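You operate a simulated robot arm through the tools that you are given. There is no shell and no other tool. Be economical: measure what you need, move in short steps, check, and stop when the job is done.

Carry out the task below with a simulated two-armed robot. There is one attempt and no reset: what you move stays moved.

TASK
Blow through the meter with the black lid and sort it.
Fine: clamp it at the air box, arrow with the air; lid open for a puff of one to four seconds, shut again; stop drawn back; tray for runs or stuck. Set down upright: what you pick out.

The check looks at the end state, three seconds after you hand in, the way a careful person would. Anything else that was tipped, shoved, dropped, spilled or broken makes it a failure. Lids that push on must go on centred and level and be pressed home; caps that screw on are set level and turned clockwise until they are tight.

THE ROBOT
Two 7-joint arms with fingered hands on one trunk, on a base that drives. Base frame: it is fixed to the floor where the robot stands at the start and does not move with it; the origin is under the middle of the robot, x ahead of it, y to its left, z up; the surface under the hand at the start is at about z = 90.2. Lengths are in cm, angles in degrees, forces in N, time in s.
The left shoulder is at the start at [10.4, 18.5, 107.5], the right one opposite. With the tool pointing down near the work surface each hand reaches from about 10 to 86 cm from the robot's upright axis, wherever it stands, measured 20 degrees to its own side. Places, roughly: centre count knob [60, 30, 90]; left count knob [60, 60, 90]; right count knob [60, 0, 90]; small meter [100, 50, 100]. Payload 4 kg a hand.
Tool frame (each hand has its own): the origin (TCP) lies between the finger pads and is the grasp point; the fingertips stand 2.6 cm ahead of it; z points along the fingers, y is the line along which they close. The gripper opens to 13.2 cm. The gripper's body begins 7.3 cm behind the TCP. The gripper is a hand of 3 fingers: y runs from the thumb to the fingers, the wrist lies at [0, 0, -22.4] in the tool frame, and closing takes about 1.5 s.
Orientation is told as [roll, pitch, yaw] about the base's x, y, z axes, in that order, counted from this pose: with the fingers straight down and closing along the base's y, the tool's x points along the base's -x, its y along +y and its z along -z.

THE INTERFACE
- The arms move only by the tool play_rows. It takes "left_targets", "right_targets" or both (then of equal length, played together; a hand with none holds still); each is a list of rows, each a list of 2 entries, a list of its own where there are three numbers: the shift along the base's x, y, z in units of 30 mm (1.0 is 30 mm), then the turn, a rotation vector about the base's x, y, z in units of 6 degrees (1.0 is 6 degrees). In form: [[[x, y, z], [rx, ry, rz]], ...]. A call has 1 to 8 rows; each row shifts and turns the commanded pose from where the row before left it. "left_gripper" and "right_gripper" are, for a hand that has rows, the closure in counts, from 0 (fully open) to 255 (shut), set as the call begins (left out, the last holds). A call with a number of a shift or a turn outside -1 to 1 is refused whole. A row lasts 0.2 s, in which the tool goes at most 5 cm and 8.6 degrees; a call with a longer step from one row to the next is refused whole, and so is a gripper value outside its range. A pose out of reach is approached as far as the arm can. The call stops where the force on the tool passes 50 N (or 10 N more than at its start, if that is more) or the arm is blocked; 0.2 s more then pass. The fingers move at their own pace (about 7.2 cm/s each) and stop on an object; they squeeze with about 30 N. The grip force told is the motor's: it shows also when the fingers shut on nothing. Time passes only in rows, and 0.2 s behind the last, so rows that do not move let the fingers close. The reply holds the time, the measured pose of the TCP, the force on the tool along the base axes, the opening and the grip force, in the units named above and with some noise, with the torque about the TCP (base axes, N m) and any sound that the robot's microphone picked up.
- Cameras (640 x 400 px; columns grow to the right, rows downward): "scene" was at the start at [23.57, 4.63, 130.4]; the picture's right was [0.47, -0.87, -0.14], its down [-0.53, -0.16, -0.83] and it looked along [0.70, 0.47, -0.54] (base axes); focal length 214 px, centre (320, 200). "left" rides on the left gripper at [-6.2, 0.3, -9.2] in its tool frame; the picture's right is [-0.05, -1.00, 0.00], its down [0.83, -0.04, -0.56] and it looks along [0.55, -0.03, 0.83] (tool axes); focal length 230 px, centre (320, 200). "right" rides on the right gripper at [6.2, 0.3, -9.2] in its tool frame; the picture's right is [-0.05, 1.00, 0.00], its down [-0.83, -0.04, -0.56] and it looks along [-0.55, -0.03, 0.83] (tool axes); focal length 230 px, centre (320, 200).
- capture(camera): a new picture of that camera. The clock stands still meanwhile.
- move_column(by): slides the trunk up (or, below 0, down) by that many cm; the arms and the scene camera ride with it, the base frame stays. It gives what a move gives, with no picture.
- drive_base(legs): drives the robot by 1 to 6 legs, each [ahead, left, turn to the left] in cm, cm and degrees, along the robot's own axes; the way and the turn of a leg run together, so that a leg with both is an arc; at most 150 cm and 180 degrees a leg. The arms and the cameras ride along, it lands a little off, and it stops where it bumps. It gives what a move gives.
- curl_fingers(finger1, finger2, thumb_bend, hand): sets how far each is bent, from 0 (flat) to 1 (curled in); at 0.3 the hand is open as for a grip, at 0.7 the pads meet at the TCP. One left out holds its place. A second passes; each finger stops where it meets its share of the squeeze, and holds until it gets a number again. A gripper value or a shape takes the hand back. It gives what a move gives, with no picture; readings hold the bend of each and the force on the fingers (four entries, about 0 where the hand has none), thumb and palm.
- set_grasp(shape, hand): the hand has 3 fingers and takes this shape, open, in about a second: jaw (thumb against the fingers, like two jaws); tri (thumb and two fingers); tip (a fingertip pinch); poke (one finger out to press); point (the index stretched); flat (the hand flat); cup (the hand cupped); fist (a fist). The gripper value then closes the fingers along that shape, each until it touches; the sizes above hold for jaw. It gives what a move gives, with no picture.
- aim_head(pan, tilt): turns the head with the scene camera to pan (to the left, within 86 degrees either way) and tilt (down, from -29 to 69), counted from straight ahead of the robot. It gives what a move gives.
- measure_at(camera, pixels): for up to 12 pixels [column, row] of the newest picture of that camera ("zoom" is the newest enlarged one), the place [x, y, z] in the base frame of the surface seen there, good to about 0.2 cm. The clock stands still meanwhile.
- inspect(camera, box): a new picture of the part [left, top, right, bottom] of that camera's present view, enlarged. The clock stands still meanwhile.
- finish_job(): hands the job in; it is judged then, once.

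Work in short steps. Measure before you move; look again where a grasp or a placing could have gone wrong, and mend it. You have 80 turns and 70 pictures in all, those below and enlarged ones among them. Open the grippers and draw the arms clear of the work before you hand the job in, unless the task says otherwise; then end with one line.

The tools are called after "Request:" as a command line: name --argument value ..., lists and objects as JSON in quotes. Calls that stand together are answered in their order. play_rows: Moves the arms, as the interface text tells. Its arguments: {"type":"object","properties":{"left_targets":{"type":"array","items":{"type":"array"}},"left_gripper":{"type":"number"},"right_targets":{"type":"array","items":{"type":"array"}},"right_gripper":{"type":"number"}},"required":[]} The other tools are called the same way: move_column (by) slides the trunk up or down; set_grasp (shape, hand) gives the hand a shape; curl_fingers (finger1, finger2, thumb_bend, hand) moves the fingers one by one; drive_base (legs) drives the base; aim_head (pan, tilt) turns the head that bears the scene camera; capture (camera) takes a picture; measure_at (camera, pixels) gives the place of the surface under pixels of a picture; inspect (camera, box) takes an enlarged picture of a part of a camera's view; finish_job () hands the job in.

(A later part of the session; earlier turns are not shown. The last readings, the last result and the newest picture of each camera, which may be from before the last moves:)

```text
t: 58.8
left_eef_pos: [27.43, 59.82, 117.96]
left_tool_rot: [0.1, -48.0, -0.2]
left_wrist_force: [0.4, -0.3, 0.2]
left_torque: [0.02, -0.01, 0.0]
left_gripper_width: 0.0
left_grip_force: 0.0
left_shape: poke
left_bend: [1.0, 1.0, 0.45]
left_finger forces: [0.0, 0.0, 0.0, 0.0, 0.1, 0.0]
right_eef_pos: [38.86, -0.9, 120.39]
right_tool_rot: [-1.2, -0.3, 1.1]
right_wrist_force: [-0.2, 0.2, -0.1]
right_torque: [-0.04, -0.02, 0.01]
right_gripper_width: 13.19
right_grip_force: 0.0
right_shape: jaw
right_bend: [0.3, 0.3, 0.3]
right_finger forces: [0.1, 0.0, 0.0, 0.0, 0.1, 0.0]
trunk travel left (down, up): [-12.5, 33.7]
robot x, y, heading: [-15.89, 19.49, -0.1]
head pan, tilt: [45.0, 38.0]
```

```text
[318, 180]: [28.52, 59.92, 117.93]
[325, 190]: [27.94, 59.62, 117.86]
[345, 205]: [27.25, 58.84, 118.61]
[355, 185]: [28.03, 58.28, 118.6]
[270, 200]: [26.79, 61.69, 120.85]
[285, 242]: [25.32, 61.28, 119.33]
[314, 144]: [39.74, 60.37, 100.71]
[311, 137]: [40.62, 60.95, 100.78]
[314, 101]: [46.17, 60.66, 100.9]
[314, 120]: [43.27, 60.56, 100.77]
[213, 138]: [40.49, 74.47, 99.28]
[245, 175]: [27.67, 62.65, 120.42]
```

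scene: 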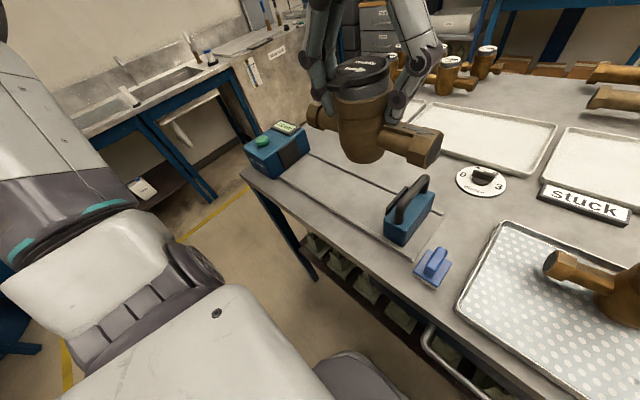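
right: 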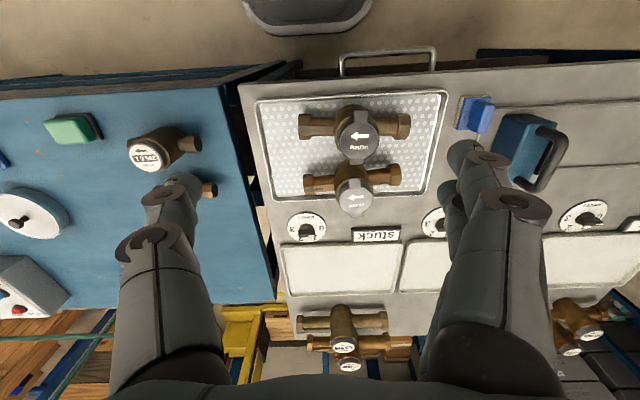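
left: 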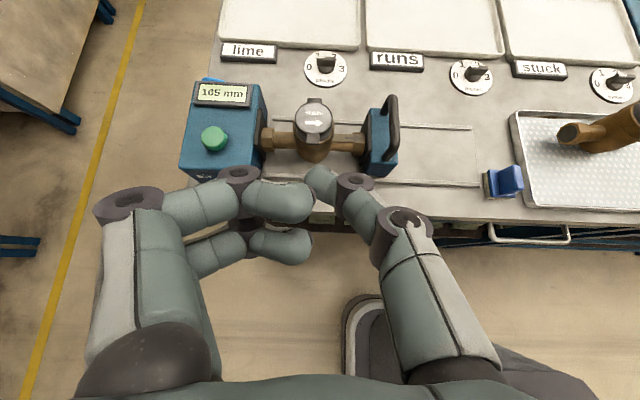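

Tab tip at (39.7, 60.5), top z 100.7; the thumb tip leads the TCP by ≈1.5 cm. Tilt further to ≈-75° and lower to just in front of and under the tab's height.

Request:
play_rows --left_targets '[[[0.4, 0.03, -1], [0, -0.9, 0]], [[0.4, 0.03, -1], [0, -0.9, 0]], [[0.4, 0.03, -1], [0, -0.9, 0]], [[0.4, 0.03, -1], [0, -0.9, 0]], [[0.4, 0.03, -1], [0, -0.9, 0]], [[0.3, 0, -0.7], [0, 0, 0]], [[0.3, 0, -0.6], [0, 0, 0]]]'

Request:
inspect --camera "left" --box '[220, 90, 420, 250]'

Request:
measure_at --camera "zoom" --pixels '[[310, 300], [320, 280], [300, 200], [300, 180], [320, 260], [340, 300], [300, 240], [330, 320]]'

```text
t: 60.4
left_eef_pos: [34.66, 60.98, 101.0]
left_tool_rot: [-0.3, -72.0, 1.7]
left_wrist_force: [0.7, -0.3, 0.1]
left_torque: [-0.01, 0.0, -0.01]
left_gripper_width: 0.0
left_grip_force: 0.1
left_shape: poke
left_bend: [1.0, 1.0, 0.45]
left_finger forces: [0.0, 0.0, 0.0, 0.1, 0.0, 0.1]
left hand out of reach, approached as far as the arm can: row 5
right_eef_pos: [38.82, -0.9, 120.5]
right_tool_rot: [-1.2, -0.5, 1.1]
right_wrist_force: [0.3, 0.1, 0.4]
right_torque: [-0.02, -0.01, 0.0]
right_gripper_width: 13.22
right_grip_force: 0.1
right_shape: jaw
right_bend: [0.3, 0.3, 0.3]
right_finger forces: [0.0, 0.0, 0.1, 0.0, 0.0, 0.0]
trunk travel left (down, up): [-12.5, 33.7]
robot x, y, heading: [-16.04, 20.1, -0.3]
head pan, tilt: [45.0, 38.0]
```

```text
2.50 times, centred on (320, 170) of left
```

zoom: 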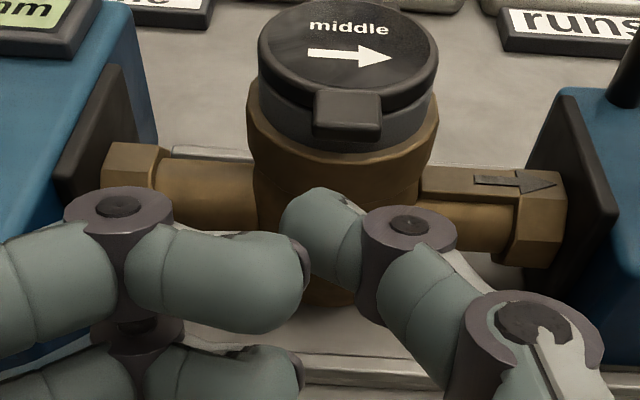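

```text
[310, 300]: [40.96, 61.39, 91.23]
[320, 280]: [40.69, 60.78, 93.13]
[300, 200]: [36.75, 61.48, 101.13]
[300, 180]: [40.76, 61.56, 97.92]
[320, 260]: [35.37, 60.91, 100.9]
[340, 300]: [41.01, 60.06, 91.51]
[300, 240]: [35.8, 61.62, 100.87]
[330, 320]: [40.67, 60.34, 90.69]
```

Great view: the near black lip at (347,115) overhangs; the thumb tip is at about (37.2, 61.3, 100.5). The arm stalled on reach, so lower the trunk 3 cm to bring the thumb beneath the lip's height.

Request:
move_column --by -3

Request:
play_rows --left_targets '[[[0, -0.3, 0], [0, 0, 0]], [[0.3, 0, 0], [0, 0, 0]], [[0.3, 0, 0], [0, 0, 0]]]'

Request:
inspect --camera "left" --box '[220, 90, 420, 250]'

Request:
measure_at --camera "zoom" --pixels '[[300, 200], [310, 190], [320, 200], [345, 130], [345, 100], [330, 215]]'

```text
t: 61.1
left_eef_pos: [35.0, 61.05, 97.32]
left_tool_rot: [-0.6, -71.5, 1.8]
left_wrist_force: [-0.7, 0.7, 0.2]
left_torque: [0.01, 0.02, -0.03]
left_gripper_width: 0.0
left_grip_force: 0.0
left_shape: poke
left_bend: [1.0, 1.0, 0.45]
left_finger forces: [0.0, 0.1, 0.0, 0.1, 0.0, 0.0]
right_eef_pos: [38.65, -0.99, 117.72]
right_tool_rot: [-1.3, -0.5, 1.1]
right_wrist_force: [-0.1, 0.0, -0.2]
right_torque: [0.03, 0.01, 0.01]
right_gripper_width: 13.19
right_grip_force: 0.0
right_shape: jaw
right_bend: [0.3, 0.3, 0.3]
right_finger forces: [0.0, 0.1, 0.0, 0.0, 0.0, 0.0]
trunk travel left (down, up): [-9.5, 36.7]
robot x, y, heading: [-16.05, 19.62, -0.2]
head pan, tilt: [45.0, 38.0]
```

```text
t: 61.9
left_eef_pos: [37.19, 60.61, 97.23]
left_tool_rot: [-0.5, -71.2, 1.8]
left_wrist_force: [-0.5, -0.6, -0.2]
left_torque: [0.02, 0.01, 0.01]
left_gripper_width: 0.0
left_grip_force: 0.0
left_shape: poke
left_bend: [1.0, 1.0, 0.45]
left_finger forces: [0.0, 0.0, 0.0, 0.0, 0.0, 0.0]
left hand out of reach, approached as far as the arm can: row 1
right_eef_pos: [38.89, -0.96, 117.48]
right_tool_rot: [-1.2, -0.3, 1.1]
right_wrist_force: [-0.5, 0.6, -0.3]
right_torque: [0.0, -0.02, 0.0]
right_gripper_width: 13.19
right_grip_force: 0.1
right_shape: jaw
right_bend: [0.3, 0.3, 0.3]
right_finger forces: [0.1, 0.0, 0.0, 0.0, 0.0, 0.1]
trunk travel left (down, up): [-9.5, 36.7]
robot x, y, heading: [-16.09, 19.87, -0.0]
head pan, tilt: [45.0, 38.0]
```

```text
2.50 times, centred on (320, 170) of left
```

zoom: 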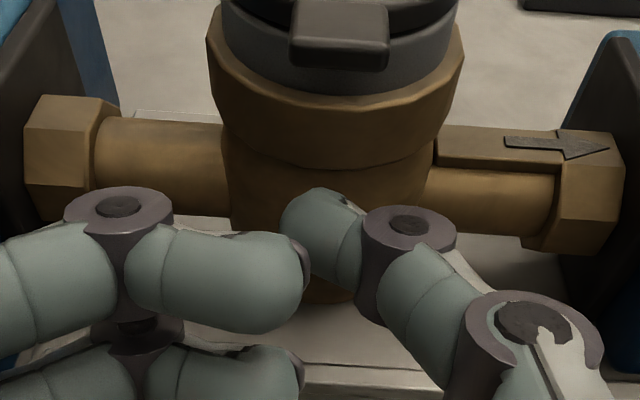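

```text
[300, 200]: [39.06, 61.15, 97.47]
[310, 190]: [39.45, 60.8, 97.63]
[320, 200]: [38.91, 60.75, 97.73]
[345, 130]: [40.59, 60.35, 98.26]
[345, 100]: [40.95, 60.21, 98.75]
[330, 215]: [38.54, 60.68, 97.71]
```

Thumb tip is at x≈39.6, top z≈97.7, directly below the lip. Advance 0.6 cm and rise until it touches the lip.

Request:
play_rows --left_targets '[[[0.1, 0, 0], [0, 0, 0]], [[0.1, 0, 0.1], [0, 0, 0]], [[0, 0, 0.25], [0, 0, 0]], [[0, 0, 0.25], [0, 0, 0]], [[0, 0, 0.15], [0, 0, 0]], [[0, 0, 0.1], [0, 0, 0]]]'

Request:
inspect --camera "left" --box '[220, 90, 420, 250]'

```text
t: 63.3
left_eef_pos: [37.83, 60.64, 99.74]
left_tool_rot: [-0.5, -71.3, 1.8]
left_wrist_force: [0.2, -0.3, -0.7]
left_torque: [0.0, 0.02, -0.02]
left_gripper_width: 0.01
left_grip_force: 0.1
left_shape: poke
left_bend: [1.0, 1.0, 0.45]
left_finger forces: [0.1, 0.0, 0.1, 0.1, 0.1, 0.0]
right_eef_pos: [38.85, -0.81, 117.54]
right_tool_rot: [-1.2, -0.4, 1.0]
right_wrist_force: [0.0, 0.6, -0.3]
right_torque: [0.01, -0.03, -0.01]
right_gripper_width: 13.19
right_grip_force: 0.0
right_shape: jaw
right_bend: [0.3, 0.3, 0.3]
right_finger forces: [0.0, 0.0, 0.1, 0.0, 0.1, 0.1]
trunk travel left (down, up): [-9.5, 36.7]
robot x, y, heading: [-16.06, 19.83, -0.2]
head pan, tilt: [45.0, 38.0]
```

```text
2.50 times, centred on (320, 170) of left
```

zoom: 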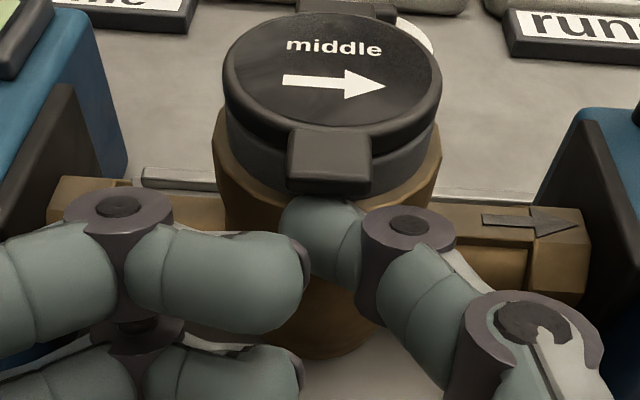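

Thumb tip is right under the lip. Lift along the hinge arc (first part).

Request:
play_rows --left_targets '[[[0, 0, 0.3], [0, 0, 0]], [[0, 0, 0.4], [0, 0, 0]], [[0.12, 0, 0.5], [0, 0, 0]], [[0.25, 0, 0.5], [0, 0, 0]]]'

Request:
capture --camera "left"

```text
t: 64.3
left_eef_pos: [39.14, 60.65, 104.78]
left_tool_rot: [-0.4, -71.2, 1.7]
left_wrist_force: [-0.2, 0.6, 0.0]
left_torque: [0.02, 0.0, 0.0]
left_gripper_width: 0.02
left_grip_force: 0.1
left_shape: poke
left_bend: [1.0, 1.0, 0.45]
left_finger forces: [0.0, 0.0, 0.0, 0.0, 0.1, 0.0]
right_eef_pos: [38.96, -0.86, 117.59]
right_tool_rot: [-1.3, -0.4, 1.1]
right_wrist_force: [0.3, -0.4, -0.7]
right_torque: [-0.04, 0.02, -0.03]
right_gripper_width: 13.19
right_grip_force: 0.1
right_shape: jaw
right_bend: [0.3, 0.3, 0.3]
right_finger forces: [0.0, 0.0, 0.0, 0.0, 0.1, 0.1]
trunk travel left (down, up): [-9.5, 36.7]
robot x, y, heading: [-15.84, 19.46, -0.3]
head pan, tilt: [45.0, 38.0]
```

```text
15 pictures are left
```

left: 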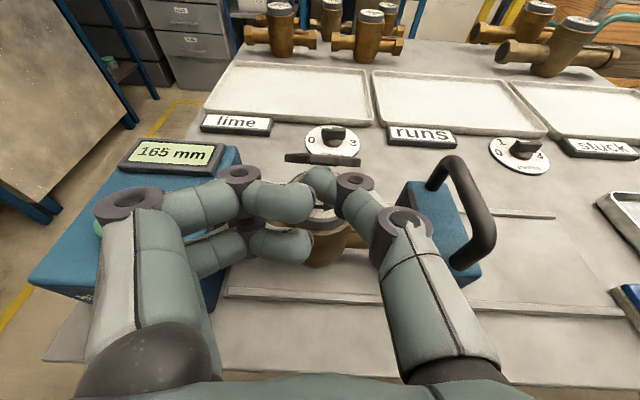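

The lid is lifting (seen edge-on at (322,158)). Continue over the top to push it fully open.

Request:
play_rows --left_targets '[[[0.35, 0, 0.3], [0, 0, 0]], [[0.4, 0, 0.2], [0, 0, 0]], [[0.45, 0, 0.1], [0, 0, 0]], [[0.45, 0, 0], [0, 0, 0]], [[0.3, 0, -0.1], [0, 0, 0]]]'

Request:
play_rows --left_targets '[[[-0.6, 0, 0.3], [0, 0, 0]], [[-1, 0, 0.3], [0, 0, 0]], [[-1, 0, 0.3], [0, 0, 0]]]'

Request:
capture --camera "left"

```text
t: 65.5
left_eef_pos: [44.81, 60.56, 106.34]
left_tool_rot: [-0.5, -71.2, 1.9]
left_wrist_force: [-0.8, 0.2, 0.5]
left_torque: [0.03, -0.05, -0.05]
left_gripper_width: 0.0
left_grip_force: 0.0
left_shape: poke
left_bend: [1.0, 1.0, 0.45]
left_finger forces: [0.0, 0.0, 0.0, 0.0, 0.0, 0.0]
right_eef_pos: [38.81, -0.89, 117.51]
right_tool_rot: [-1.2, -0.4, 1.1]
right_wrist_force: [0.3, 0.0, 0.7]
right_torque: [0.0, 0.0, 0.02]
right_gripper_width: 13.2
right_grip_force: 0.1
right_shape: jaw
right_bend: [0.3, 0.3, 0.3]
right_finger forces: [0.1, 0.1, 0.0, 0.0, 0.1, 0.0]
trunk travel left (down, up): [-9.5, 36.7]
robot x, y, heading: [-16.17, 19.4, -0.2]
head pan, tilt: [45.0, 38.0]
```

```text
t: 66.3
left_eef_pos: [37.04, 60.67, 109.22]
left_tool_rot: [-0.5, -71.2, 1.8]
left_wrist_force: [0.2, 0.7, 0.1]
left_torque: [0.04, 0.0, -0.01]
left_gripper_width: 0.0
left_grip_force: 0.1
left_shape: poke
left_bend: [1.0, 1.0, 0.45]
left_finger forces: [0.1, 0.0, 0.0, 0.0, 0.1, 0.1]
right_eef_pos: [38.72, -1.03, 117.65]
right_tool_rot: [-1.2, -0.5, 1.1]
right_wrist_force: [0.4, -0.5, -0.4]
right_torque: [0.01, -0.02, -0.01]
right_gripper_width: 13.19
right_grip_force: 0.1
right_shape: jaw
right_bend: [0.3, 0.3, 0.3]
right_finger forces: [0.1, 0.1, 0.1, 0.1, 0.0, 0.0]
trunk travel left (down, up): [-9.5, 36.7]
robot x, y, heading: [-16.01, 19.86, -0.1]
head pan, tilt: [45.0, 38.0]
```

```text
14 pictures are left
```

left: 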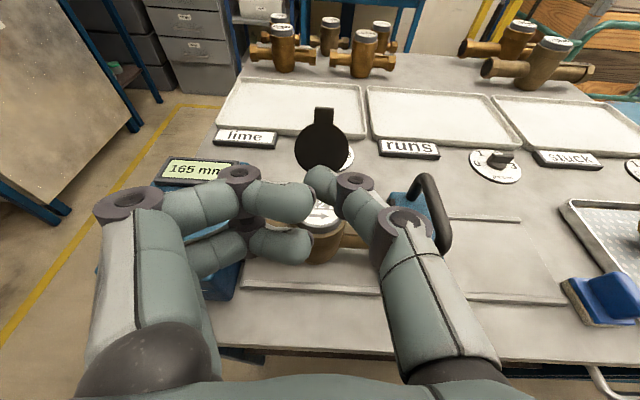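

The lid stands open and the dial is exposed. Bring the hand back to pointing down while moving over toward the button at ≈(40.4, 73.8, 99.3).

Request:
play_rows --left_targets '[[[-0.5, 0.3, 0.8], [0, 1, 0]], [[-0.2, 0.5, 0.5], [0, 1, 0]], [[0, 0.6, 0.3], [0, 1, 0]], [[0, 0.6, 0], [0, 1, 0]], [[0.2, 0.6, 0], [0, 1, 0]], [[0.3, 0.6, 0], [0, 1, 0]], [[0.4, 0.6, 0], [0, 1, 0]], [[0.4, 0.4, 0], [0, 1, 0]]]'

Request:
play_rows --left_targets '[[[0.3, 0, -0.5], [0, 1, 0]], [[0.1, 0, -0.5], [0, 1, 0]], [[0.1, 0, 0], [0, 1, 0]], [[0, 0, 0], [0, 0.85, 0]]]'

Request:
inspect --camera "scene" --box '[250, 70, 410, 190]'

```text
t: 68.1
left_eef_pos: [38.81, 73.23, 113.92]
left_tool_rot: [1.0, -23.2, 0.6]
left_wrist_force: [-0.5, 0.0, 0.2]
left_torque: [0.02, -0.02, -0.01]
left_gripper_width: 0.02
left_grip_force: 0.1
left_shape: poke
left_bend: [1.0, 1.0, 0.45]
left_finger forces: [0.0, 0.1, 0.0, 0.0, 0.0, 0.1]
right_eef_pos: [38.9, -0.96, 117.51]
right_tool_rot: [-1.2, -0.3, 1.1]
right_wrist_force: [0.6, -1.0, 0.1]
right_torque: [0.04, 0.02, 0.01]
right_gripper_width: 13.2
right_grip_force: 0.1
right_shape: jaw
right_bend: [0.3, 0.3, 0.3]
right_finger forces: [0.0, 0.0, 0.0, 0.0, 0.0, 0.0]
trunk travel left (down, up): [-9.5, 36.7]
robot x, y, heading: [-15.86, 20.15, -0.1]
head pan, tilt: [45.0, 38.0]
```

```text
t: 69.1
left_eef_pos: [40.33, 73.35, 110.93]
left_tool_rot: [1.2, 0.0, 0.6]
left_wrist_force: [0.7, 1.0, -0.1]
left_torque: [0.01, -0.02, 0.0]
left_gripper_width: 0.01
left_grip_force: 0.1
left_shape: poke
left_bend: [1.0, 1.0, 0.45]
left_finger forces: [0.0, 0.0, 0.0, 0.1, 0.0, 0.0]
right_eef_pos: [38.93, -0.93, 117.59]
right_tool_rot: [-1.2, -0.4, 1.1]
right_wrist_force: [0.0, 0.3, -0.4]
right_torque: [0.02, 0.03, 0.03]
right_gripper_width: 13.18
right_grip_force: 0.0
right_shape: jaw
right_bend: [0.3, 0.3, 0.3]
right_finger forces: [0.0, 0.0, 0.0, 0.1, 0.0, 0.1]
trunk travel left (down, up): [-9.5, 36.7]
robot x, y, heading: [-15.86, 19.6, -0.1]
head pan, tilt: [45.0, 38.0]
```

```text
3.33 times, centred on (330, 130) of scene
```

zoom: 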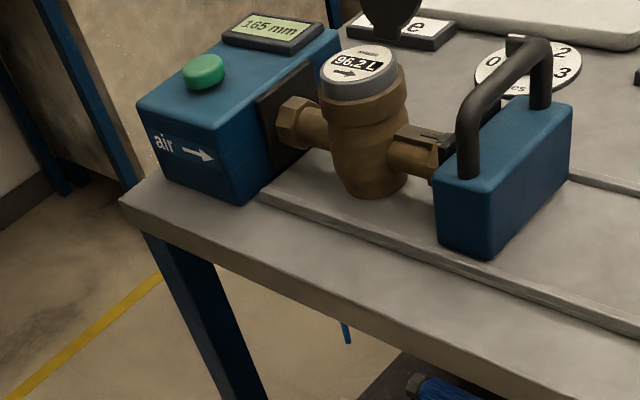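

Dial reads 96.2 L before the puff, arrows agree. Measure the button centre exactly.

Request:
measure_at --camera "zoom" --pixels '[[204, 66], [186, 70], [222, 70], [204, 80], [204, 88], [150, 105], [270, 25], [398, 10], [385, 30]]'

Request:
inspect --camera "left" --box '[200, 60, 480, 260]'

Request:
measure_at --camera "zoom" --pixels '[[260, 280], [270, 260], [250, 300], [290, 290], [280, 320], [310, 280], [200, 100], [260, 120]]'

```text
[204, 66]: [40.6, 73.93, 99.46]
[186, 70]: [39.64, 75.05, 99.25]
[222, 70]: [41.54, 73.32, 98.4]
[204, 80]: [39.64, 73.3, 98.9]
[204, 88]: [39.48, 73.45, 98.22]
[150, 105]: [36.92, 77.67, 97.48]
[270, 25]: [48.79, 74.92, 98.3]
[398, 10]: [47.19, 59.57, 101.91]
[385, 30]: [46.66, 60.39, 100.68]
```

```text
2.00 times, centred on (340, 160) of left
```

zoom: 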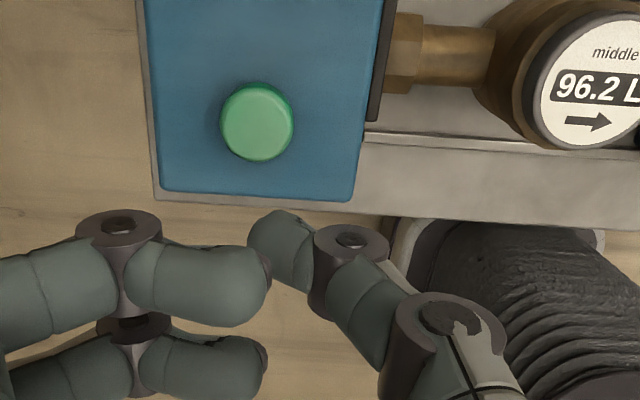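

```text
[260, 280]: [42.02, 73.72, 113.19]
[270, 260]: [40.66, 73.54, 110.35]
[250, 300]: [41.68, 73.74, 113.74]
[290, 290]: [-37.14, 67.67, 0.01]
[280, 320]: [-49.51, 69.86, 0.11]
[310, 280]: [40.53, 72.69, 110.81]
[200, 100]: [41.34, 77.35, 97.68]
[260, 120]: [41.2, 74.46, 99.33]
```

Button centre ≈(40.9, 74.2, 99.4); thumb tip centre ≈(40.2, 73.7), end ≈z 108.5. Correct laterally and descend to about 1 cm above.

Request:
play_rows --left_targets '[[[0.22, 0.15, 0], [0, 0, 0]], [[0, 0, -1], [0, 0, 0]], [[0, 0, -1], [0, 0, 0]], [[0, 0, -0.6], [0, 0, 0]]]'

Request:
inspect --camera "scene" --box '[250, 70, 410, 190]'

```text
t: 70.1
left_eef_pos: [41.04, 73.72, 103.05]
left_tool_rot: [1.2, -0.2, 0.6]
left_wrist_force: [0.4, 0.2, -0.4]
left_torque: [-0.01, -0.02, 0.0]
left_gripper_width: 0.03
left_grip_force: 0.0
left_shape: poke
left_bend: [1.0, 1.0, 0.45]
left_finger forces: [0.1, 0.0, 0.0, 0.1, 0.0, 0.0]
right_eef_pos: [38.86, -0.77, 117.47]
right_tool_rot: [-1.2, -0.4, 1.1]
right_wrist_force: [0.6, 0.0, -0.7]
right_torque: [-0.02, 0.01, 0.0]
right_gripper_width: 13.18
right_grip_force: 0.0
right_shape: jaw
right_bend: [0.3, 0.3, 0.3]
right_finger forces: [0.0, 0.1, 0.1, 0.1, 0.1, 0.0]
trunk travel left (down, up): [-9.5, 36.7]
robot x, y, heading: [-15.89, 19.62, -0.3]
head pan, tilt: [45.0, 38.0]
```

```text
3.33 times, centred on (330, 130) of scene
```

zoom: 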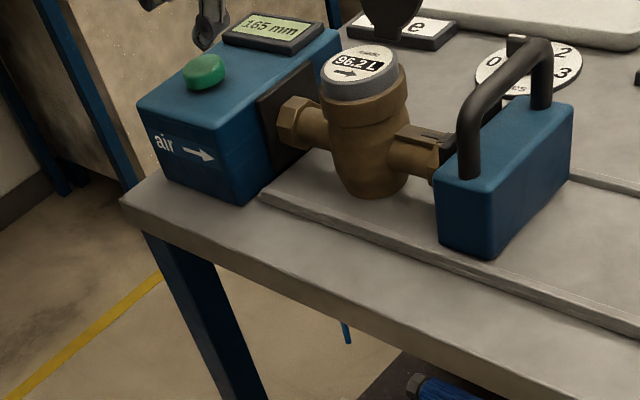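

Check the thumb tip location directly.

Request:
measure_at --camera "zoom" --pixels '[[205, 44], [203, 38], [208, 40], [198, 40], [204, 57], [204, 70], [190, 66], [220, 64]]'

```text
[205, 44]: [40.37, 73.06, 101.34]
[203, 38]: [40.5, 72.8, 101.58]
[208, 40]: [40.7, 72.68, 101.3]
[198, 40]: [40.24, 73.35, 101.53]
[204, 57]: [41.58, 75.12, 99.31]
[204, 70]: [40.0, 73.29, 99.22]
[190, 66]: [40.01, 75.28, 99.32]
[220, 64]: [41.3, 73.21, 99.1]
```

Tip ≈1.7 cm above the button and needs +0.5 cm in y. Press now and hold about 1.5 s.

Request:
play_rows --left_targets '[[[0, 0.17, 0], [0, 0, 0]], [[0, 0, -0.45], [0, 0, 0]], [[0, 0, -0.3], [0, 0, 0]], [[0, 0, 0], [0, 0, 0]], [[0, 0, 0], [0, 0, 0]], [[0, 0, 0], [0, 0, 0]], [[0, 0, 0], [0, 0, 0]], [[0, 0, 0], [0, 0, 0]]]'

```text
t: 71.9
left_eef_pos: [40.92, 73.94, 101.14]
left_tool_rot: [1.4, -0.2, 0.6]
left_wrist_force: [4.1, 0.3, 19.7]
left_torque: [0.18, 0.0, -0.05]
left_gripper_width: 0.0
left_grip_force: 0.1
left_shape: poke
left_bend: [1.0, 1.0, 0.45]
left_finger forces: [0.1, 0.0, 0.1, 0.1, 20.0, 0.0]
right_eef_pos: [38.77, -1.06, 117.57]
right_tool_rot: [-1.1, -0.4, 1.0]
right_wrist_force: [-0.5, -0.6, 0.6]
right_torque: [-0.01, -0.01, -0.04]
right_gripper_width: 13.19
right_grip_force: 0.0
right_shape: jaw
right_bend: [0.3, 0.3, 0.3]
right_finger forces: [0.1, 0.0, 0.0, 0.0, 0.0, 0.0]
trunk travel left (down, up): [-9.5, 36.7]
robot x, y, heading: [-15.92, 19.49, -0.4]
head pan, tilt: [45.0, 38.0]
heard: click
```

A click was heard with 20 N on the button. The clock stands still, so look at the dial now, then release.

Request:
inspect --camera "scene" --box '[260, 70, 400, 160]'

Request:
play_rows --left_targets '[[[0, 0, 0], [0, 0, 0]], [[0, 0, 0.6], [0, 0, 0]], [[0, 0, 1], [0, 0, 0]], [[0, 0, 1], [0, 0, 0]]]'

Request:
inspect --camera "scene" --box '[260, 70, 400, 160]'

```text
4.44 times, centred on (330, 115) of scene
```

zoom: 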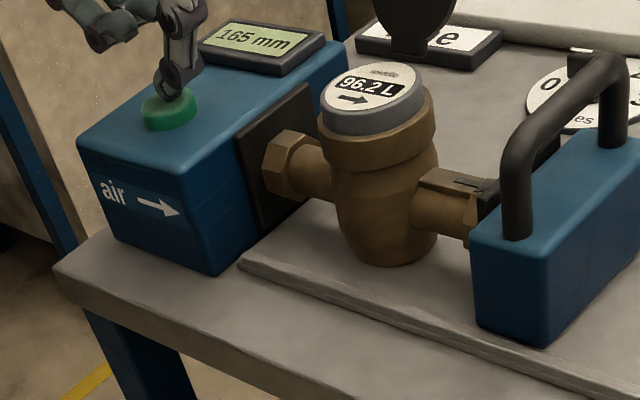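

```text
t: 72.9
left_eef_pos: [40.73, 74.17, 108.51]
left_tool_rot: [1.1, -0.2, 0.7]
left_wrist_force: [0.3, -0.4, -0.5]
left_torque: [-0.01, 0.02, 0.0]
left_gripper_width: 0.0
left_grip_force: 0.1
left_shape: poke
left_bend: [1.0, 1.0, 0.45]
left_finger forces: [0.0, 0.0, 0.0, 0.0, 0.0, 0.1]
right_eef_pos: [38.98, -0.97, 117.53]
right_tool_rot: [-1.1, -0.4, 1.1]
right_wrist_force: [0.2, 0.1, -0.8]
right_torque: [0.04, 0.01, -0.01]
right_gripper_width: 13.17
right_grip_force: 0.0
right_shape: jaw
right_bend: [0.3, 0.3, 0.3]
right_finger forces: [0.0, 0.0, 0.0, 0.0, 0.0, 0.0]
trunk travel left (down, up): [-9.5, 36.7]
robot x, y, heading: [-16.14, 19.58, -0.2]
head pan, tilt: [45.0, 38.0]
```

```text
4.44 times, centred on (330, 115) of scene
```

zoom: 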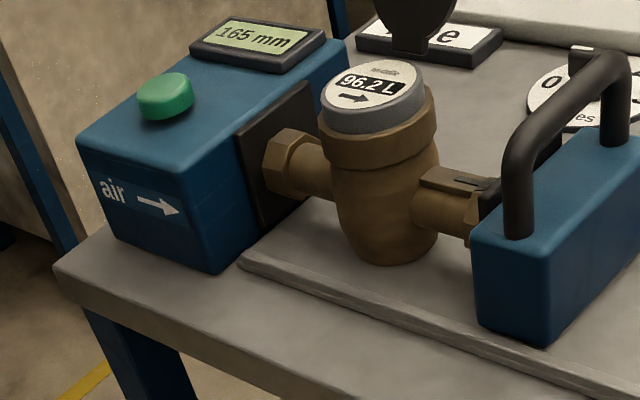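

The reading stays 96.2 L, so this meter is stuck. Now look at the open lid to shut it from behind.

Request:
inspect --camera "scene" --box '[290, 20, 410, 120]'

Request:
measure_at --camera "zoom" --pixels '[[300, 170], [300, 200], [310, 230], [280, 180], [350, 180], [320, 140], [320, 120], [335, 150], [350, 150], [330, 260]]'

```text
4.00 times, centred on (350, 70) of scene
```

zoom: 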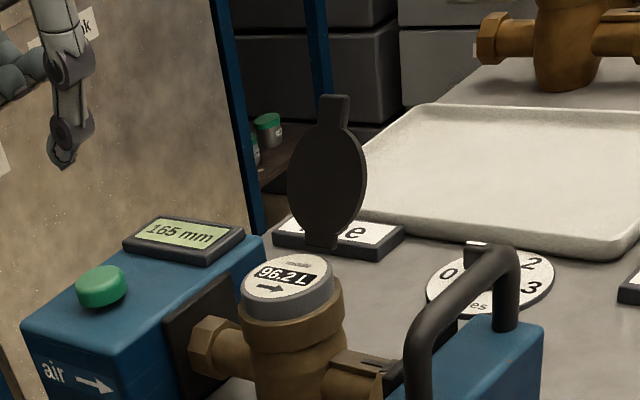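

```text
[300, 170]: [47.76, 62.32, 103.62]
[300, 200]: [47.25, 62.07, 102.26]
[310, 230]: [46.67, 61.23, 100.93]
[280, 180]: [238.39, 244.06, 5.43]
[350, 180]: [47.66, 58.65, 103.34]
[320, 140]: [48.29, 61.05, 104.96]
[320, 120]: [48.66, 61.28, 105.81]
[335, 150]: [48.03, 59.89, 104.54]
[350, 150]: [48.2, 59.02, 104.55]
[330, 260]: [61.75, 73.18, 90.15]
```

Lid leans back at ≈110°, its back at x≈48.7 (z 104.5). Move up, over and down behind it.

Request:
play_rows --left_targets '[[[0, 0, 1], [0, 0, 0]], [[0, 0, 1], [0, 0, 0]], [[0.69, -0.934, 0], [0, 0, 0]], [[0.69, -0.934, 0], [0, 0, 0]], [[0.69, -0.934, 0], [0, 0, 0]], [[0.69, -0.934, 0], [0, 0, 0]], [[0.69, -0.934, 0], [0, 0, 0]]]'

Request:
play_rows --left_targets '[[[0, 0, -1], [0, 0, 0]], [[0, 0, -1], [0, 0, 0]], [[0, 0, -0.8], [0, 0, 0]]]'

Request:
inspect --camera "scene" --box '[290, 20, 410, 120]'

Request:
measure_at --camera "zoom" --pixels '[[340, 120], [345, 140], [350, 130], [360, 120], [370, 150], [360, 140]]'

```text
t: 74.5
left_eef_pos: [51.53, 60.06, 114.47]
left_tool_rot: [1.2, 0.0, 0.6]
left_wrist_force: [-0.3, -0.5, 0.7]
left_torque: [0.01, 0.02, -0.01]
left_gripper_width: 0.0
left_grip_force: 0.0
left_shape: poke
left_bend: [1.0, 1.0, 0.45]
left_finger forces: [0.0, 0.0, 0.0, 0.0, 0.1, 0.1]
right_eef_pos: [39.05, -0.88, 117.45]
right_tool_rot: [-1.2, -0.4, 1.0]
right_wrist_force: [0.4, -0.3, -1.1]
right_torque: [0.01, 0.01, 0.01]
right_gripper_width: 13.19
right_grip_force: 0.1
right_shape: jaw
right_bend: [0.3, 0.3, 0.3]
right_finger forces: [0.0, 0.0, 0.0, 0.0, 0.1, 0.0]
trunk travel left (down, up): [-9.5, 36.7]
robot x, y, heading: [-15.9, 19.56, -0.2]
head pan, tilt: [45.0, 38.0]
```

```text
t: 75.3
left_eef_pos: [51.3, 60.09, 106.19]
left_tool_rot: [1.3, -0.2, 0.6]
left_wrist_force: [0.4, -0.1, -0.1]
left_torque: [-0.03, -0.02, 0.0]
left_gripper_width: 0.0
left_grip_force: 0.0
left_shape: poke
left_bend: [1.0, 1.0, 0.45]
left_finger forces: [0.0, 0.0, 0.1, 0.0, 0.1, 0.0]
right_eef_pos: [38.94, -0.99, 117.48]
right_tool_rot: [-1.2, -0.4, 1.1]
right_wrist_force: [-0.7, 0.4, -0.1]
right_torque: [0.03, -0.03, -0.01]
right_gripper_width: 13.2
right_grip_force: 0.1
right_shape: jaw
right_bend: [0.3, 0.3, 0.3]
right_finger forces: [0.0, 0.1, 0.1, 0.1, 0.1, 0.0]
trunk travel left (down, up): [-9.5, 36.7]
robot x, y, heading: [-15.98, 19.81, -0.3]
head pan, tilt: [45.0, 38.0]
```

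```text
4.00 times, centred on (350, 70) of scene
```

zoom: 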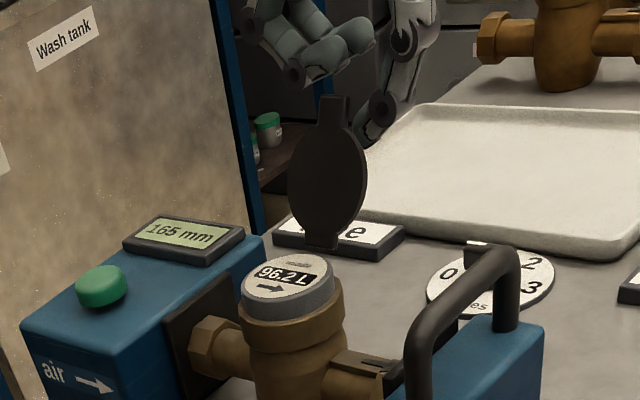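

```text
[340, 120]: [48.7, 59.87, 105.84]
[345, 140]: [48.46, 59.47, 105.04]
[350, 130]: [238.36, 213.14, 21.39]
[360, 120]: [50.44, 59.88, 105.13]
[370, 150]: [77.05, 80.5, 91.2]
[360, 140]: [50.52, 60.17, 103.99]
```

Thumb is just behind the lid. Sweep it over along the closing arc and down onto the top.

Request:
play_rows --left_targets '[[[-0.7, 0, 0.05], [0, 0, 0]], [[-0.67, 0, 0.05], [0, 0, 0]], [[-0.53, 0, 0], [0, 0, 0]], [[-0.5, 0, -0.2], [0, 0, 0]], [[-0.4, 0, -0.37], [0, 0, 0]], [[-0.25, 0, -0.43], [0, 0, 0]], [[-0.1, 0, -0.3], [0, 0, 0]], [[0, 0, -0.1], [0, 0, 0]]]'

Request:
inspect --camera "scene" --box '[290, 40, 410, 140]'

```text
t: 77.1
left_eef_pos: [41.95, 59.6, 103.05]
left_tool_rot: [1.2, -0.7, 0.5]
left_wrist_force: [6.3, -8.0, 35.1]
left_torque: [0.13, -0.34, -0.09]
left_gripper_width: 0.02
left_grip_force: 0.1
left_shape: poke
left_bend: [1.0, 1.0, 0.48]
left_finger forces: [0.0, 0.0, 0.1, 0.1, 35.1, 0.0]
right_eef_pos: [38.51, -1.31, 117.66]
right_tool_rot: [-1.0, -0.5, 1.0]
right_wrist_force: [0.1, 0.0, -0.1]
right_torque: [-0.02, 0.0, -0.02]
right_gripper_width: 13.19
right_grip_force: 0.0
right_shape: jaw
right_bend: [0.3, 0.3, 0.3]
right_finger forces: [0.1, 0.0, 0.0, 0.0, 0.1, 0.0]
trunk travel left (down, up): [-9.5, 36.7]
robot x, y, heading: [-16.08, 19.73, -0.2]
head pan, tilt: [45.0, 38.0]
```

```text
4.00 times, centred on (350, 90) of scene
```

zoom: 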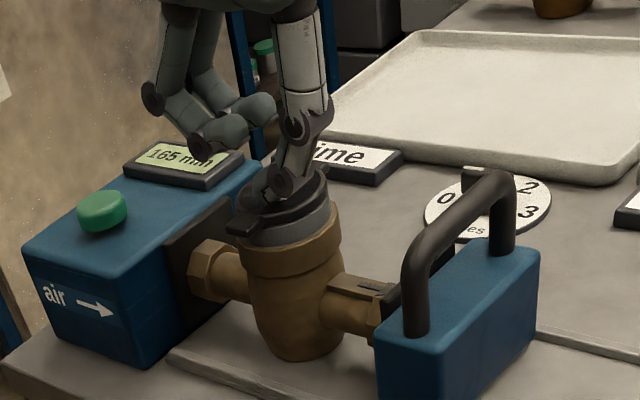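

Lid is shut and pressed. Lift off, switch to jaw, and go back to the stop's handle (bar now at y≈49.4).

Request:
play_rows --left_targets '[[[0, 0, 0.5], [0, 0, 0]], [[0, 0, 1], [0, 0, 0]], [[0, 0, 1], [0, 0, 0]], [[0, 0, 1], [0, 0, 0]], [[0, 0, 1], [0, 0, 0]]]'

Request:
set_grasp --hand "left" --shape "jaw"

Request:
play_rows --left_targets '[[[0.13, -0.83, -0.1], [-0.2, 0.05, -0.1]], [[0.13, -0.83, 0], [0, 0, 0]], [[0.13, -0.83, 0], [0, 0, 0]], [[0.1, -0.83, 0], [0, 0, 0]]]' --left_gripper 110

```text
t: 78.3
left_eef_pos: [42.0, 60.01, 116.02]
left_tool_rot: [1.2, -0.2, 0.5]
left_wrist_force: [-0.6, 0.5, 0.4]
left_torque: [-0.01, -0.01, -0.04]
left_gripper_width: 0.0
left_grip_force: 0.0
left_shape: poke
left_bend: [1.0, 1.0, 0.45]
left_finger forces: [0.0, 0.0, 0.0, 0.0, 0.0, 0.0]
right_eef_pos: [38.83, -1.07, 117.51]
right_tool_rot: [-1.1, -0.4, 1.2]
right_wrist_force: [-0.2, -1.0, 0.4]
right_torque: [0.02, 0.01, -0.02]
right_gripper_width: 13.18
right_grip_force: 0.0
right_shape: jaw
right_bend: [0.3, 0.3, 0.3]
right_finger forces: [0.1, 0.1, 0.0, 0.0, 0.0, 0.0]
trunk travel left (down, up): [-9.5, 36.7]
robot x, y, heading: [-15.68, 19.93, -0.0]
head pan, tilt: [45.0, 38.0]
```

```text
t: 79.2
left_eef_pos: [42.15, 60.18, 115.92]
left_tool_rot: [1.2, -0.1, 0.5]
left_wrist_force: [0.8, 0.3, -0.7]
left_torque: [0.0, 0.0, -0.06]
left_gripper_width: 13.2
left_grip_force: 0.0
left_shape: jaw
left_bend: [0.3, 0.3, 0.3]
left_finger forces: [0.0, 0.0, 0.1, 0.0, 0.1, 0.0]
right_eef_pos: [38.93, -0.95, 117.53]
right_tool_rot: [-1.2, -0.4, 1.2]
right_wrist_force: [-0.3, -0.1, -0.8]
right_torque: [0.0, -0.01, 0.0]
right_gripper_width: 13.19
right_grip_force: 0.0
right_shape: jaw
right_bend: [0.3, 0.3, 0.3]
right_finger forces: [0.0, 0.0, 0.0, 0.0, 0.1, 0.1]
trunk travel left (down, up): [-9.5, 36.7]
robot x, y, heading: [-15.89, 19.8, -0.3]
head pan, tilt: [45.0, 38.0]
```

```text
t: 80.2
left_eef_pos: [43.63, 50.16, 115.58]
left_tool_rot: [-0.1, 0.2, 0.1]
left_wrist_force: [0.4, 0.6, 0.7]
left_torque: [0.0, -0.03, -0.02]
left_gripper_width: 7.57
left_grip_force: 0.1
left_shape: jaw
left_bend: [0.72, 0.72, 0.7]
left_finger forces: [0.1, 0.1, 0.1, 0.0, 0.0, 0.0]
right_eef_pos: [38.84, -1.01, 117.55]
right_tool_rot: [-1.2, -0.3, 1.0]
right_wrist_force: [-0.5, -0.6, 0.1]
right_torque: [-0.02, 0.03, 0.03]
right_gripper_width: 13.19
right_grip_force: 0.2
right_shape: jaw
right_bend: [0.3, 0.3, 0.3]
right_finger forces: [0.1, 0.0, 0.0, 0.0, 0.0, 0.0]
trunk travel left (down, up): [-9.5, 36.7]
robot x, y, heading: [-16.3, 19.73, -0.3]
head pan, tilt: [45.0, 38.0]
```

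Descend straddling the handle bar, close, and draw the stop back gently.

Request:
play_rows --left_targets '[[[0, -0.2, -1], [0, 0, 0]], [[0, 0, -1], [0, 0, 0]], [[0, 0, -1], [0, 0, 0]], [[0, 0, -1], [0, 0, 0]], [[0, 0, -1], [0, 0, 0]]]'

Request:
play_rows --left_targets '[[[0, 0, 0], [0, 0, 0]], [[0, 0, 0], [0, 0, 0]], [[0, 0, 0], [0, 0, 0]], [[0, 0, 0], [0, 0, 0]], [[0, 0, 0], [0, 0, 0]], [[0, 0, 0], [0, 0, 0]]]' --left_gripper 255

Request:
play_rows --left_targets '[[[0, -0.1, 0], [0, 0, 0]], [[0, -0.2, 0], [0, 0, 0]], [[0, -0.4, 0], [0, 0, 0]], [[0, -0.6, 0], [0, 0, 0]], [[0, -0.6, 0], [0, 0, 0]], [[0, -0.6, 0], [0, 0, 0]], [[0, -0.6, 0], [0, 0, 0]], [[0, -0.6, 0], [0, 0, 0]]]'

Request:
play_rows --left_targets '[[[0, -0.4, 0], [0, 0, 0]], [[0, -0.3, 0], [0, 0, 0]], [[0, -0.2, 0], [0, 0, 0]], [[0, -0.1, 0], [0, 0, 0]]]'

Request:
capture --camera "scene"

```text
t: 81.4
left_eef_pos: [43.53, 49.76, 100.55]
left_tool_rot: [-0.1, 0.2, 0.0]
left_wrist_force: [-0.4, 0.2, 0.3]
left_torque: [-0.01, 0.03, -0.01]
left_gripper_width: 7.57
left_grip_force: 0.1
left_shape: jaw
left_bend: [0.72, 0.72, 0.7]
left_finger forces: [0.0, 0.0, 0.1, 0.1, 0.0, 0.0]
right_eef_pos: [38.95, -0.82, 117.49]
right_tool_rot: [-1.1, -0.2, 1.1]
right_wrist_force: [-0.6, -0.7, 0.1]
right_torque: [0.02, 0.01, 0.01]
right_gripper_width: 13.2
right_grip_force: 0.0
right_shape: jaw
right_bend: [0.3, 0.3, 0.3]
right_finger forces: [0.0, 0.0, 0.1, 0.0, 0.0, 0.1]
trunk travel left (down, up): [-9.5, 36.7]
robot x, y, heading: [-15.88, 20.03, -0.3]
head pan, tilt: [45.0, 38.0]
```

```text
t: 82.8
left_eef_pos: [43.57, 49.68, 100.43]
left_tool_rot: [0.0, 0.3, 0.0]
left_wrist_force: [-2.5, -6.8, -9.3]
left_torque: [0.06, 0.02, -0.02]
left_gripper_width: 0.0
left_grip_force: 30.0
left_shape: jaw
left_bend: [0.63, 0.63, 0.72]
left_finger forces: [0.0, 0.0, 0.1, 0.0, 28.3, 0.1]
right_eef_pos: [38.86, -0.93, 117.54]
right_tool_rot: [-1.3, -0.3, 1.0]
right_wrist_force: [-0.1, -0.3, -0.4]
right_torque: [0.02, -0.01, -0.02]
right_gripper_width: 13.18
right_grip_force: 0.0
right_shape: jaw
right_bend: [0.3, 0.3, 0.3]
right_finger forces: [0.1, 0.1, 0.0, 0.0, 0.1, 0.0]
trunk travel left (down, up): [-9.5, 36.7]
robot x, y, heading: [-16.25, 19.64, 0.1]
head pan, tilt: [45.0, 38.0]
```

```text
t: 84.6
left_eef_pos: [43.51, 38.32, 100.53]
left_tool_rot: [0.0, 0.2, -0.2]
left_wrist_force: [2.3, 0.5, -9.7]
left_torque: [0.05, 0.03, 0.05]
left_gripper_width: 0.0
left_grip_force: 30.2
left_shape: jaw
left_bend: [0.63, 0.63, 0.72]
left_finger forces: [0.0, 0.1, 0.0, 0.0, 25.2, 0.1]
right_eef_pos: [38.97, -1.03, 117.43]
right_tool_rot: [-1.2, -0.4, 1.0]
right_wrist_force: [-0.1, 0.1, 0.1]
right_torque: [-0.01, 0.01, -0.04]
right_gripper_width: 13.18
right_grip_force: 0.0
right_shape: jaw
right_bend: [0.3, 0.3, 0.3]
right_finger forces: [0.1, 0.0, 0.0, 0.0, 0.0, 0.0]
trunk travel left (down, up): [-9.5, 36.7]
robot x, y, heading: [-15.59, 19.28, -0.1]
head pan, tilt: [45.0, 38.0]
```

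```text
t: 85.6
left_eef_pos: [43.43, 35.68, 100.33]
left_tool_rot: [0.0, 0.2, 0.1]
left_wrist_force: [3.5, 4.8, -7.2]
left_torque: [0.04, -0.01, 0.01]
left_gripper_width: 0.01
left_grip_force: 30.3
left_shape: jaw
left_bend: [0.63, 0.63, 0.72]
left_finger forces: [0.0, 0.0, 0.0, 0.0, 0.1, 0.0]
right_eef_pos: [39.1, -0.95, 117.49]
right_tool_rot: [-1.2, -0.3, 1.0]
right_wrist_force: [1.2, 0.4, -0.3]
right_torque: [-0.02, 0.04, -0.01]
right_gripper_width: 13.17
right_grip_force: 0.0
right_shape: jaw
right_bend: [0.3, 0.3, 0.3]
right_finger forces: [0.0, 0.1, 0.0, 0.0, 0.0, 0.0]
trunk travel left (down, up): [-9.5, 36.7]
robot x, y, heading: [-15.93, 19.88, -0.4]
head pan, tilt: [45.0, 38.0]
```

```text
5 pictures are left
```

scene: 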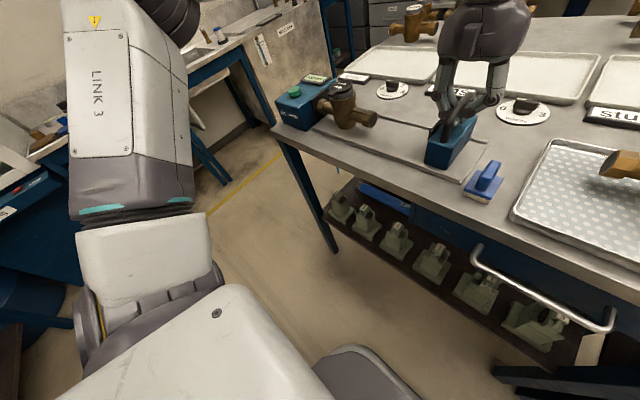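

The stop is back nearly to its start. Nudge it the last bit, open, lift; and re-measure the meter from this picture first.

Request:
measure_at --camera "scene" --pixels '[[342, 87], [343, 95], [335, 92], [352, 90], [371, 118], [367, 115], [325, 108], [347, 118], [445, 152], [475, 135], [372, 113], [323, 103]]'

Request:
play_rows --left_targets '[[[0, -0.1, 0], [0, 0, 0]], [[0, -0.07, 0], [0, 0, 0]]]'

Request:
play_rows --left_targets '[[[0, 0.05, 0], [0, 0, 0]], [[0, 0, 0], [0, 0, 0]], [[0, 0, 0], [0, 0, 0]], [[0, 0, 0], [0, 0, 0]], [[0, 0, 0], [0, 0, 0]], [[0, 0, 0], [0, 0, 0]]]' --left_gripper 90

Request:
play_rows --left_targets '[[[0, 0, 0.5], [0, 0, 0]], [[0, 0, 1], [0, 0, 0]], [[0, 0, 1], [0, 0, 0]], [[0, 0, 1], [0, 0, 0]]]'

```text
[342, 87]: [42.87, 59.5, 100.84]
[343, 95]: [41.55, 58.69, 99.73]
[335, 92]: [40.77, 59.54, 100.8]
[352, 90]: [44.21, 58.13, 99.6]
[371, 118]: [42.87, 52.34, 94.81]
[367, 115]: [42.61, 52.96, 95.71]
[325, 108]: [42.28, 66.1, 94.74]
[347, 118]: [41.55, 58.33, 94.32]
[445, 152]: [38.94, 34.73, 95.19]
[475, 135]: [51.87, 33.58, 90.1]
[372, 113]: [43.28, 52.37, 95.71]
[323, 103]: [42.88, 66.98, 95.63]
```

```text
t: 86.2
left_eef_pos: [43.35, 35.03, 100.5]
left_tool_rot: [-0.2, 0.2, -0.1]
left_wrist_force: [5.2, 3.0, -8.6]
left_torque: [0.06, -0.04, 0.01]
left_gripper_width: 0.0
left_grip_force: 30.1
left_shape: jaw
left_bend: [0.63, 0.63, 0.72]
left_finger forces: [0.0, 0.0, 0.0, 0.1, 0.0, 0.1]
right_eef_pos: [38.97, -0.91, 117.45]
right_tool_rot: [-1.1, -0.3, 1.1]
right_wrist_force: [0.0, 0.7, 0.0]
right_torque: [0.05, 0.0, 0.01]
right_gripper_width: 13.21
right_grip_force: 0.1
right_shape: jaw
right_bend: [0.3, 0.3, 0.3]
right_finger forces: [0.0, 0.0, 0.0, 0.0, 0.0, 0.1]
trunk travel left (down, up): [-9.5, 36.7]
robot x, y, heading: [-15.85, 19.89, -0.0]
head pan, tilt: [45.0, 38.0]
```

```text
t: 87.6
left_eef_pos: [43.48, 35.16, 100.58]
left_tool_rot: [0.0, 0.2, -0.1]
left_wrist_force: [0.3, -1.0, -1.2]
left_torque: [0.01, 0.0, 0.02]
left_gripper_width: 8.51
left_grip_force: 0.2
left_shape: jaw
left_bend: [0.7, 0.7, 0.68]
left_finger forces: [0.0, 0.1, 0.0, 0.2, 0.1, 0.0]
right_eef_pos: [38.92, -0.95, 117.45]
right_tool_rot: [-1.2, -0.3, 1.1]
right_wrist_force: [0.3, 0.1, 0.5]
right_torque: [-0.01, 0.0, 0.02]
right_gripper_width: 13.18
right_grip_force: 0.1
right_shape: jaw
right_bend: [0.3, 0.3, 0.3]
right_finger forces: [0.0, 0.0, 0.0, 0.0, 0.0, 0.1]
trunk travel left (down, up): [-9.5, 36.7]
robot x, y, heading: [-15.81, 19.45, -0.2]
head pan, tilt: [45.0, 38.0]
```

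```text
t: 88.6
left_eef_pos: [43.42, 35.3, 110.97]
left_tool_rot: [0.0, 0.2, 0.0]
left_wrist_force: [-0.8, -0.4, -0.6]
left_torque: [0.02, 0.01, 0.02]
left_gripper_width: 8.51
left_grip_force: 0.1
left_shape: jaw
left_bend: [0.7, 0.7, 0.68]
left_finger forces: [0.1, 0.1, 0.0, 0.0, 0.1, 0.1]
right_eef_pos: [38.9, -0.96, 117.57]
right_tool_rot: [-1.1, -0.3, 1.1]
right_wrist_force: [-0.3, 0.2, 0.1]
right_torque: [0.01, 0.0, 0.01]
right_gripper_width: 13.21
right_grip_force: 0.0
right_shape: jaw
right_bend: [0.3, 0.3, 0.3]
right_finger forces: [0.1, 0.1, 0.0, 0.0, 0.1, 0.0]
trunk travel left (down, up): [-9.5, 36.7]
robot x, y, heading: [-16.21, 19.58, 0.1]
head pan, tilt: [45.0, 38.0]
```

The stop is back at its original place (≈35.0). Return over the meter at (43.45, 60.4) and descend to the same grip height.

Request:
play_rows --left_targets '[[[0, 1, 0], [0, 0, 0]], [[0, 1, 0], [0, 0, 0]], [[0, 1, 0], [0, 0, 0]], [[0, 1, 0], [0, 0, 0]], [[0, 1, 0], [0, 0, 0]], [[0, 1, 0], [0, 0, 0]], [[0, 1, 0], [0, 0, 0]], [[0, 1, 0], [0, 0, 0]]]'

Request:
play_rows --left_targets '[[[0, 0.36, -0.6], [0, 0, 0]], [[0, 0, -1], [0, 0, 0]], [[0, 0, -1], [0, 0, 0]], [[0, 0, -1], [0, 0, 0]], [[0, 0, -0.6], [0, 0, 0]]]'

Request:
play_rows --left_targets '[[[0, 0, 0], [0, 0, 0]], [[0, 0, 0], [0, 0, 0]], [[0, 0, 0], [0, 0, 0]], [[0, 0, 0], [0, 0, 0]], [[0, 0, 0], [0, 0, 0]], [[0, 0, 0], [0, 0, 0]], [[0, 0, 0], [0, 0, 0]], [[0, 0, 0], [0, 0, 0]]]' --left_gripper 255

```text
t: 90.4
left_eef_pos: [43.48, 59.39, 111.19]
left_tool_rot: [0.0, 0.3, -0.2]
left_wrist_force: [0.0, 1.3, -0.1]
left_torque: [-0.03, 0.02, 0.0]
left_gripper_width: 8.48
left_grip_force: 0.0
left_shape: jaw
left_bend: [0.7, 0.7, 0.68]
left_finger forces: [0.0, 0.0, 0.0, 0.0, 0.1, 0.0]
right_eef_pos: [38.86, -0.84, 117.52]
right_tool_rot: [-1.3, -0.4, 1.1]
right_wrist_force: [-0.2, 1.0, -0.1]
right_torque: [-0.03, 0.01, -0.02]
right_gripper_width: 13.16
right_grip_force: 0.0
right_shape: jaw
right_bend: [0.3, 0.3, 0.3]
right_finger forces: [0.0, 0.1, 0.1, 0.1, 0.0, 0.0]
trunk travel left (down, up): [-9.5, 36.7]
robot x, y, heading: [-16.11, 19.25, 0.1]
head pan, tilt: [45.0, 38.0]
```

```text
t: 91.6
left_eef_pos: [43.52, 60.26, 98.54]
left_tool_rot: [0.0, 0.2, 0.0]
left_wrist_force: [0.1, -0.4, -0.2]
left_torque: [0.0, -0.01, -0.02]
left_gripper_width: 8.51
left_grip_force: 0.0
left_shape: jaw
left_bend: [0.7, 0.7, 0.68]
left_finger forces: [0.0, 0.1, 0.0, 0.0, 0.1, 0.0]
right_eef_pos: [38.84, -0.95, 117.51]
right_tool_rot: [-1.2, -0.5, 1.1]
right_wrist_force: [-0.4, -0.6, -1.0]
right_torque: [-0.02, 0.03, -0.02]
right_gripper_width: 13.16
right_grip_force: 0.1
right_shape: jaw
right_bend: [0.3, 0.3, 0.3]
right_finger forces: [0.0, 0.1, 0.0, 0.1, 0.1, 0.1]
trunk travel left (down, up): [-9.5, 36.7]
robot x, y, heading: [-15.77, 19.76, 0.1]
head pan, tilt: [45.0, 38.0]
```

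```text
t: 93.4
left_eef_pos: [43.52, 60.29, 98.48]
left_tool_rot: [-0.1, 0.2, 0.0]
left_wrist_force: [-1.2, -0.1, -0.9]
left_torque: [-0.01, 0.03, 0.02]
left_gripper_width: 5.33
left_grip_force: 30.0
left_shape: jaw
left_bend: [0.73, 0.73, 0.7]
left_finger forces: [13.7, 13.8, 0.1, 0.0, 27.4, 0.0]
right_eef_pos: [38.88, -0.94, 117.6]
right_tool_rot: [-1.2, -0.4, 1.1]
right_wrist_force: [0.7, 0.2, 0.1]
right_torque: [0.01, -0.05, 0.02]
right_gripper_width: 13.18
right_grip_force: 0.0
right_shape: jaw
right_bend: [0.3, 0.3, 0.3]
right_finger forces: [0.0, 0.0, 0.1, 0.0, 0.0, 0.1]
trunk travel left (down, up): [-9.5, 36.7]
robot x, y, heading: [-16.18, 19.24, 0.0]
head pan, tilt: [45.0, 38.0]
```

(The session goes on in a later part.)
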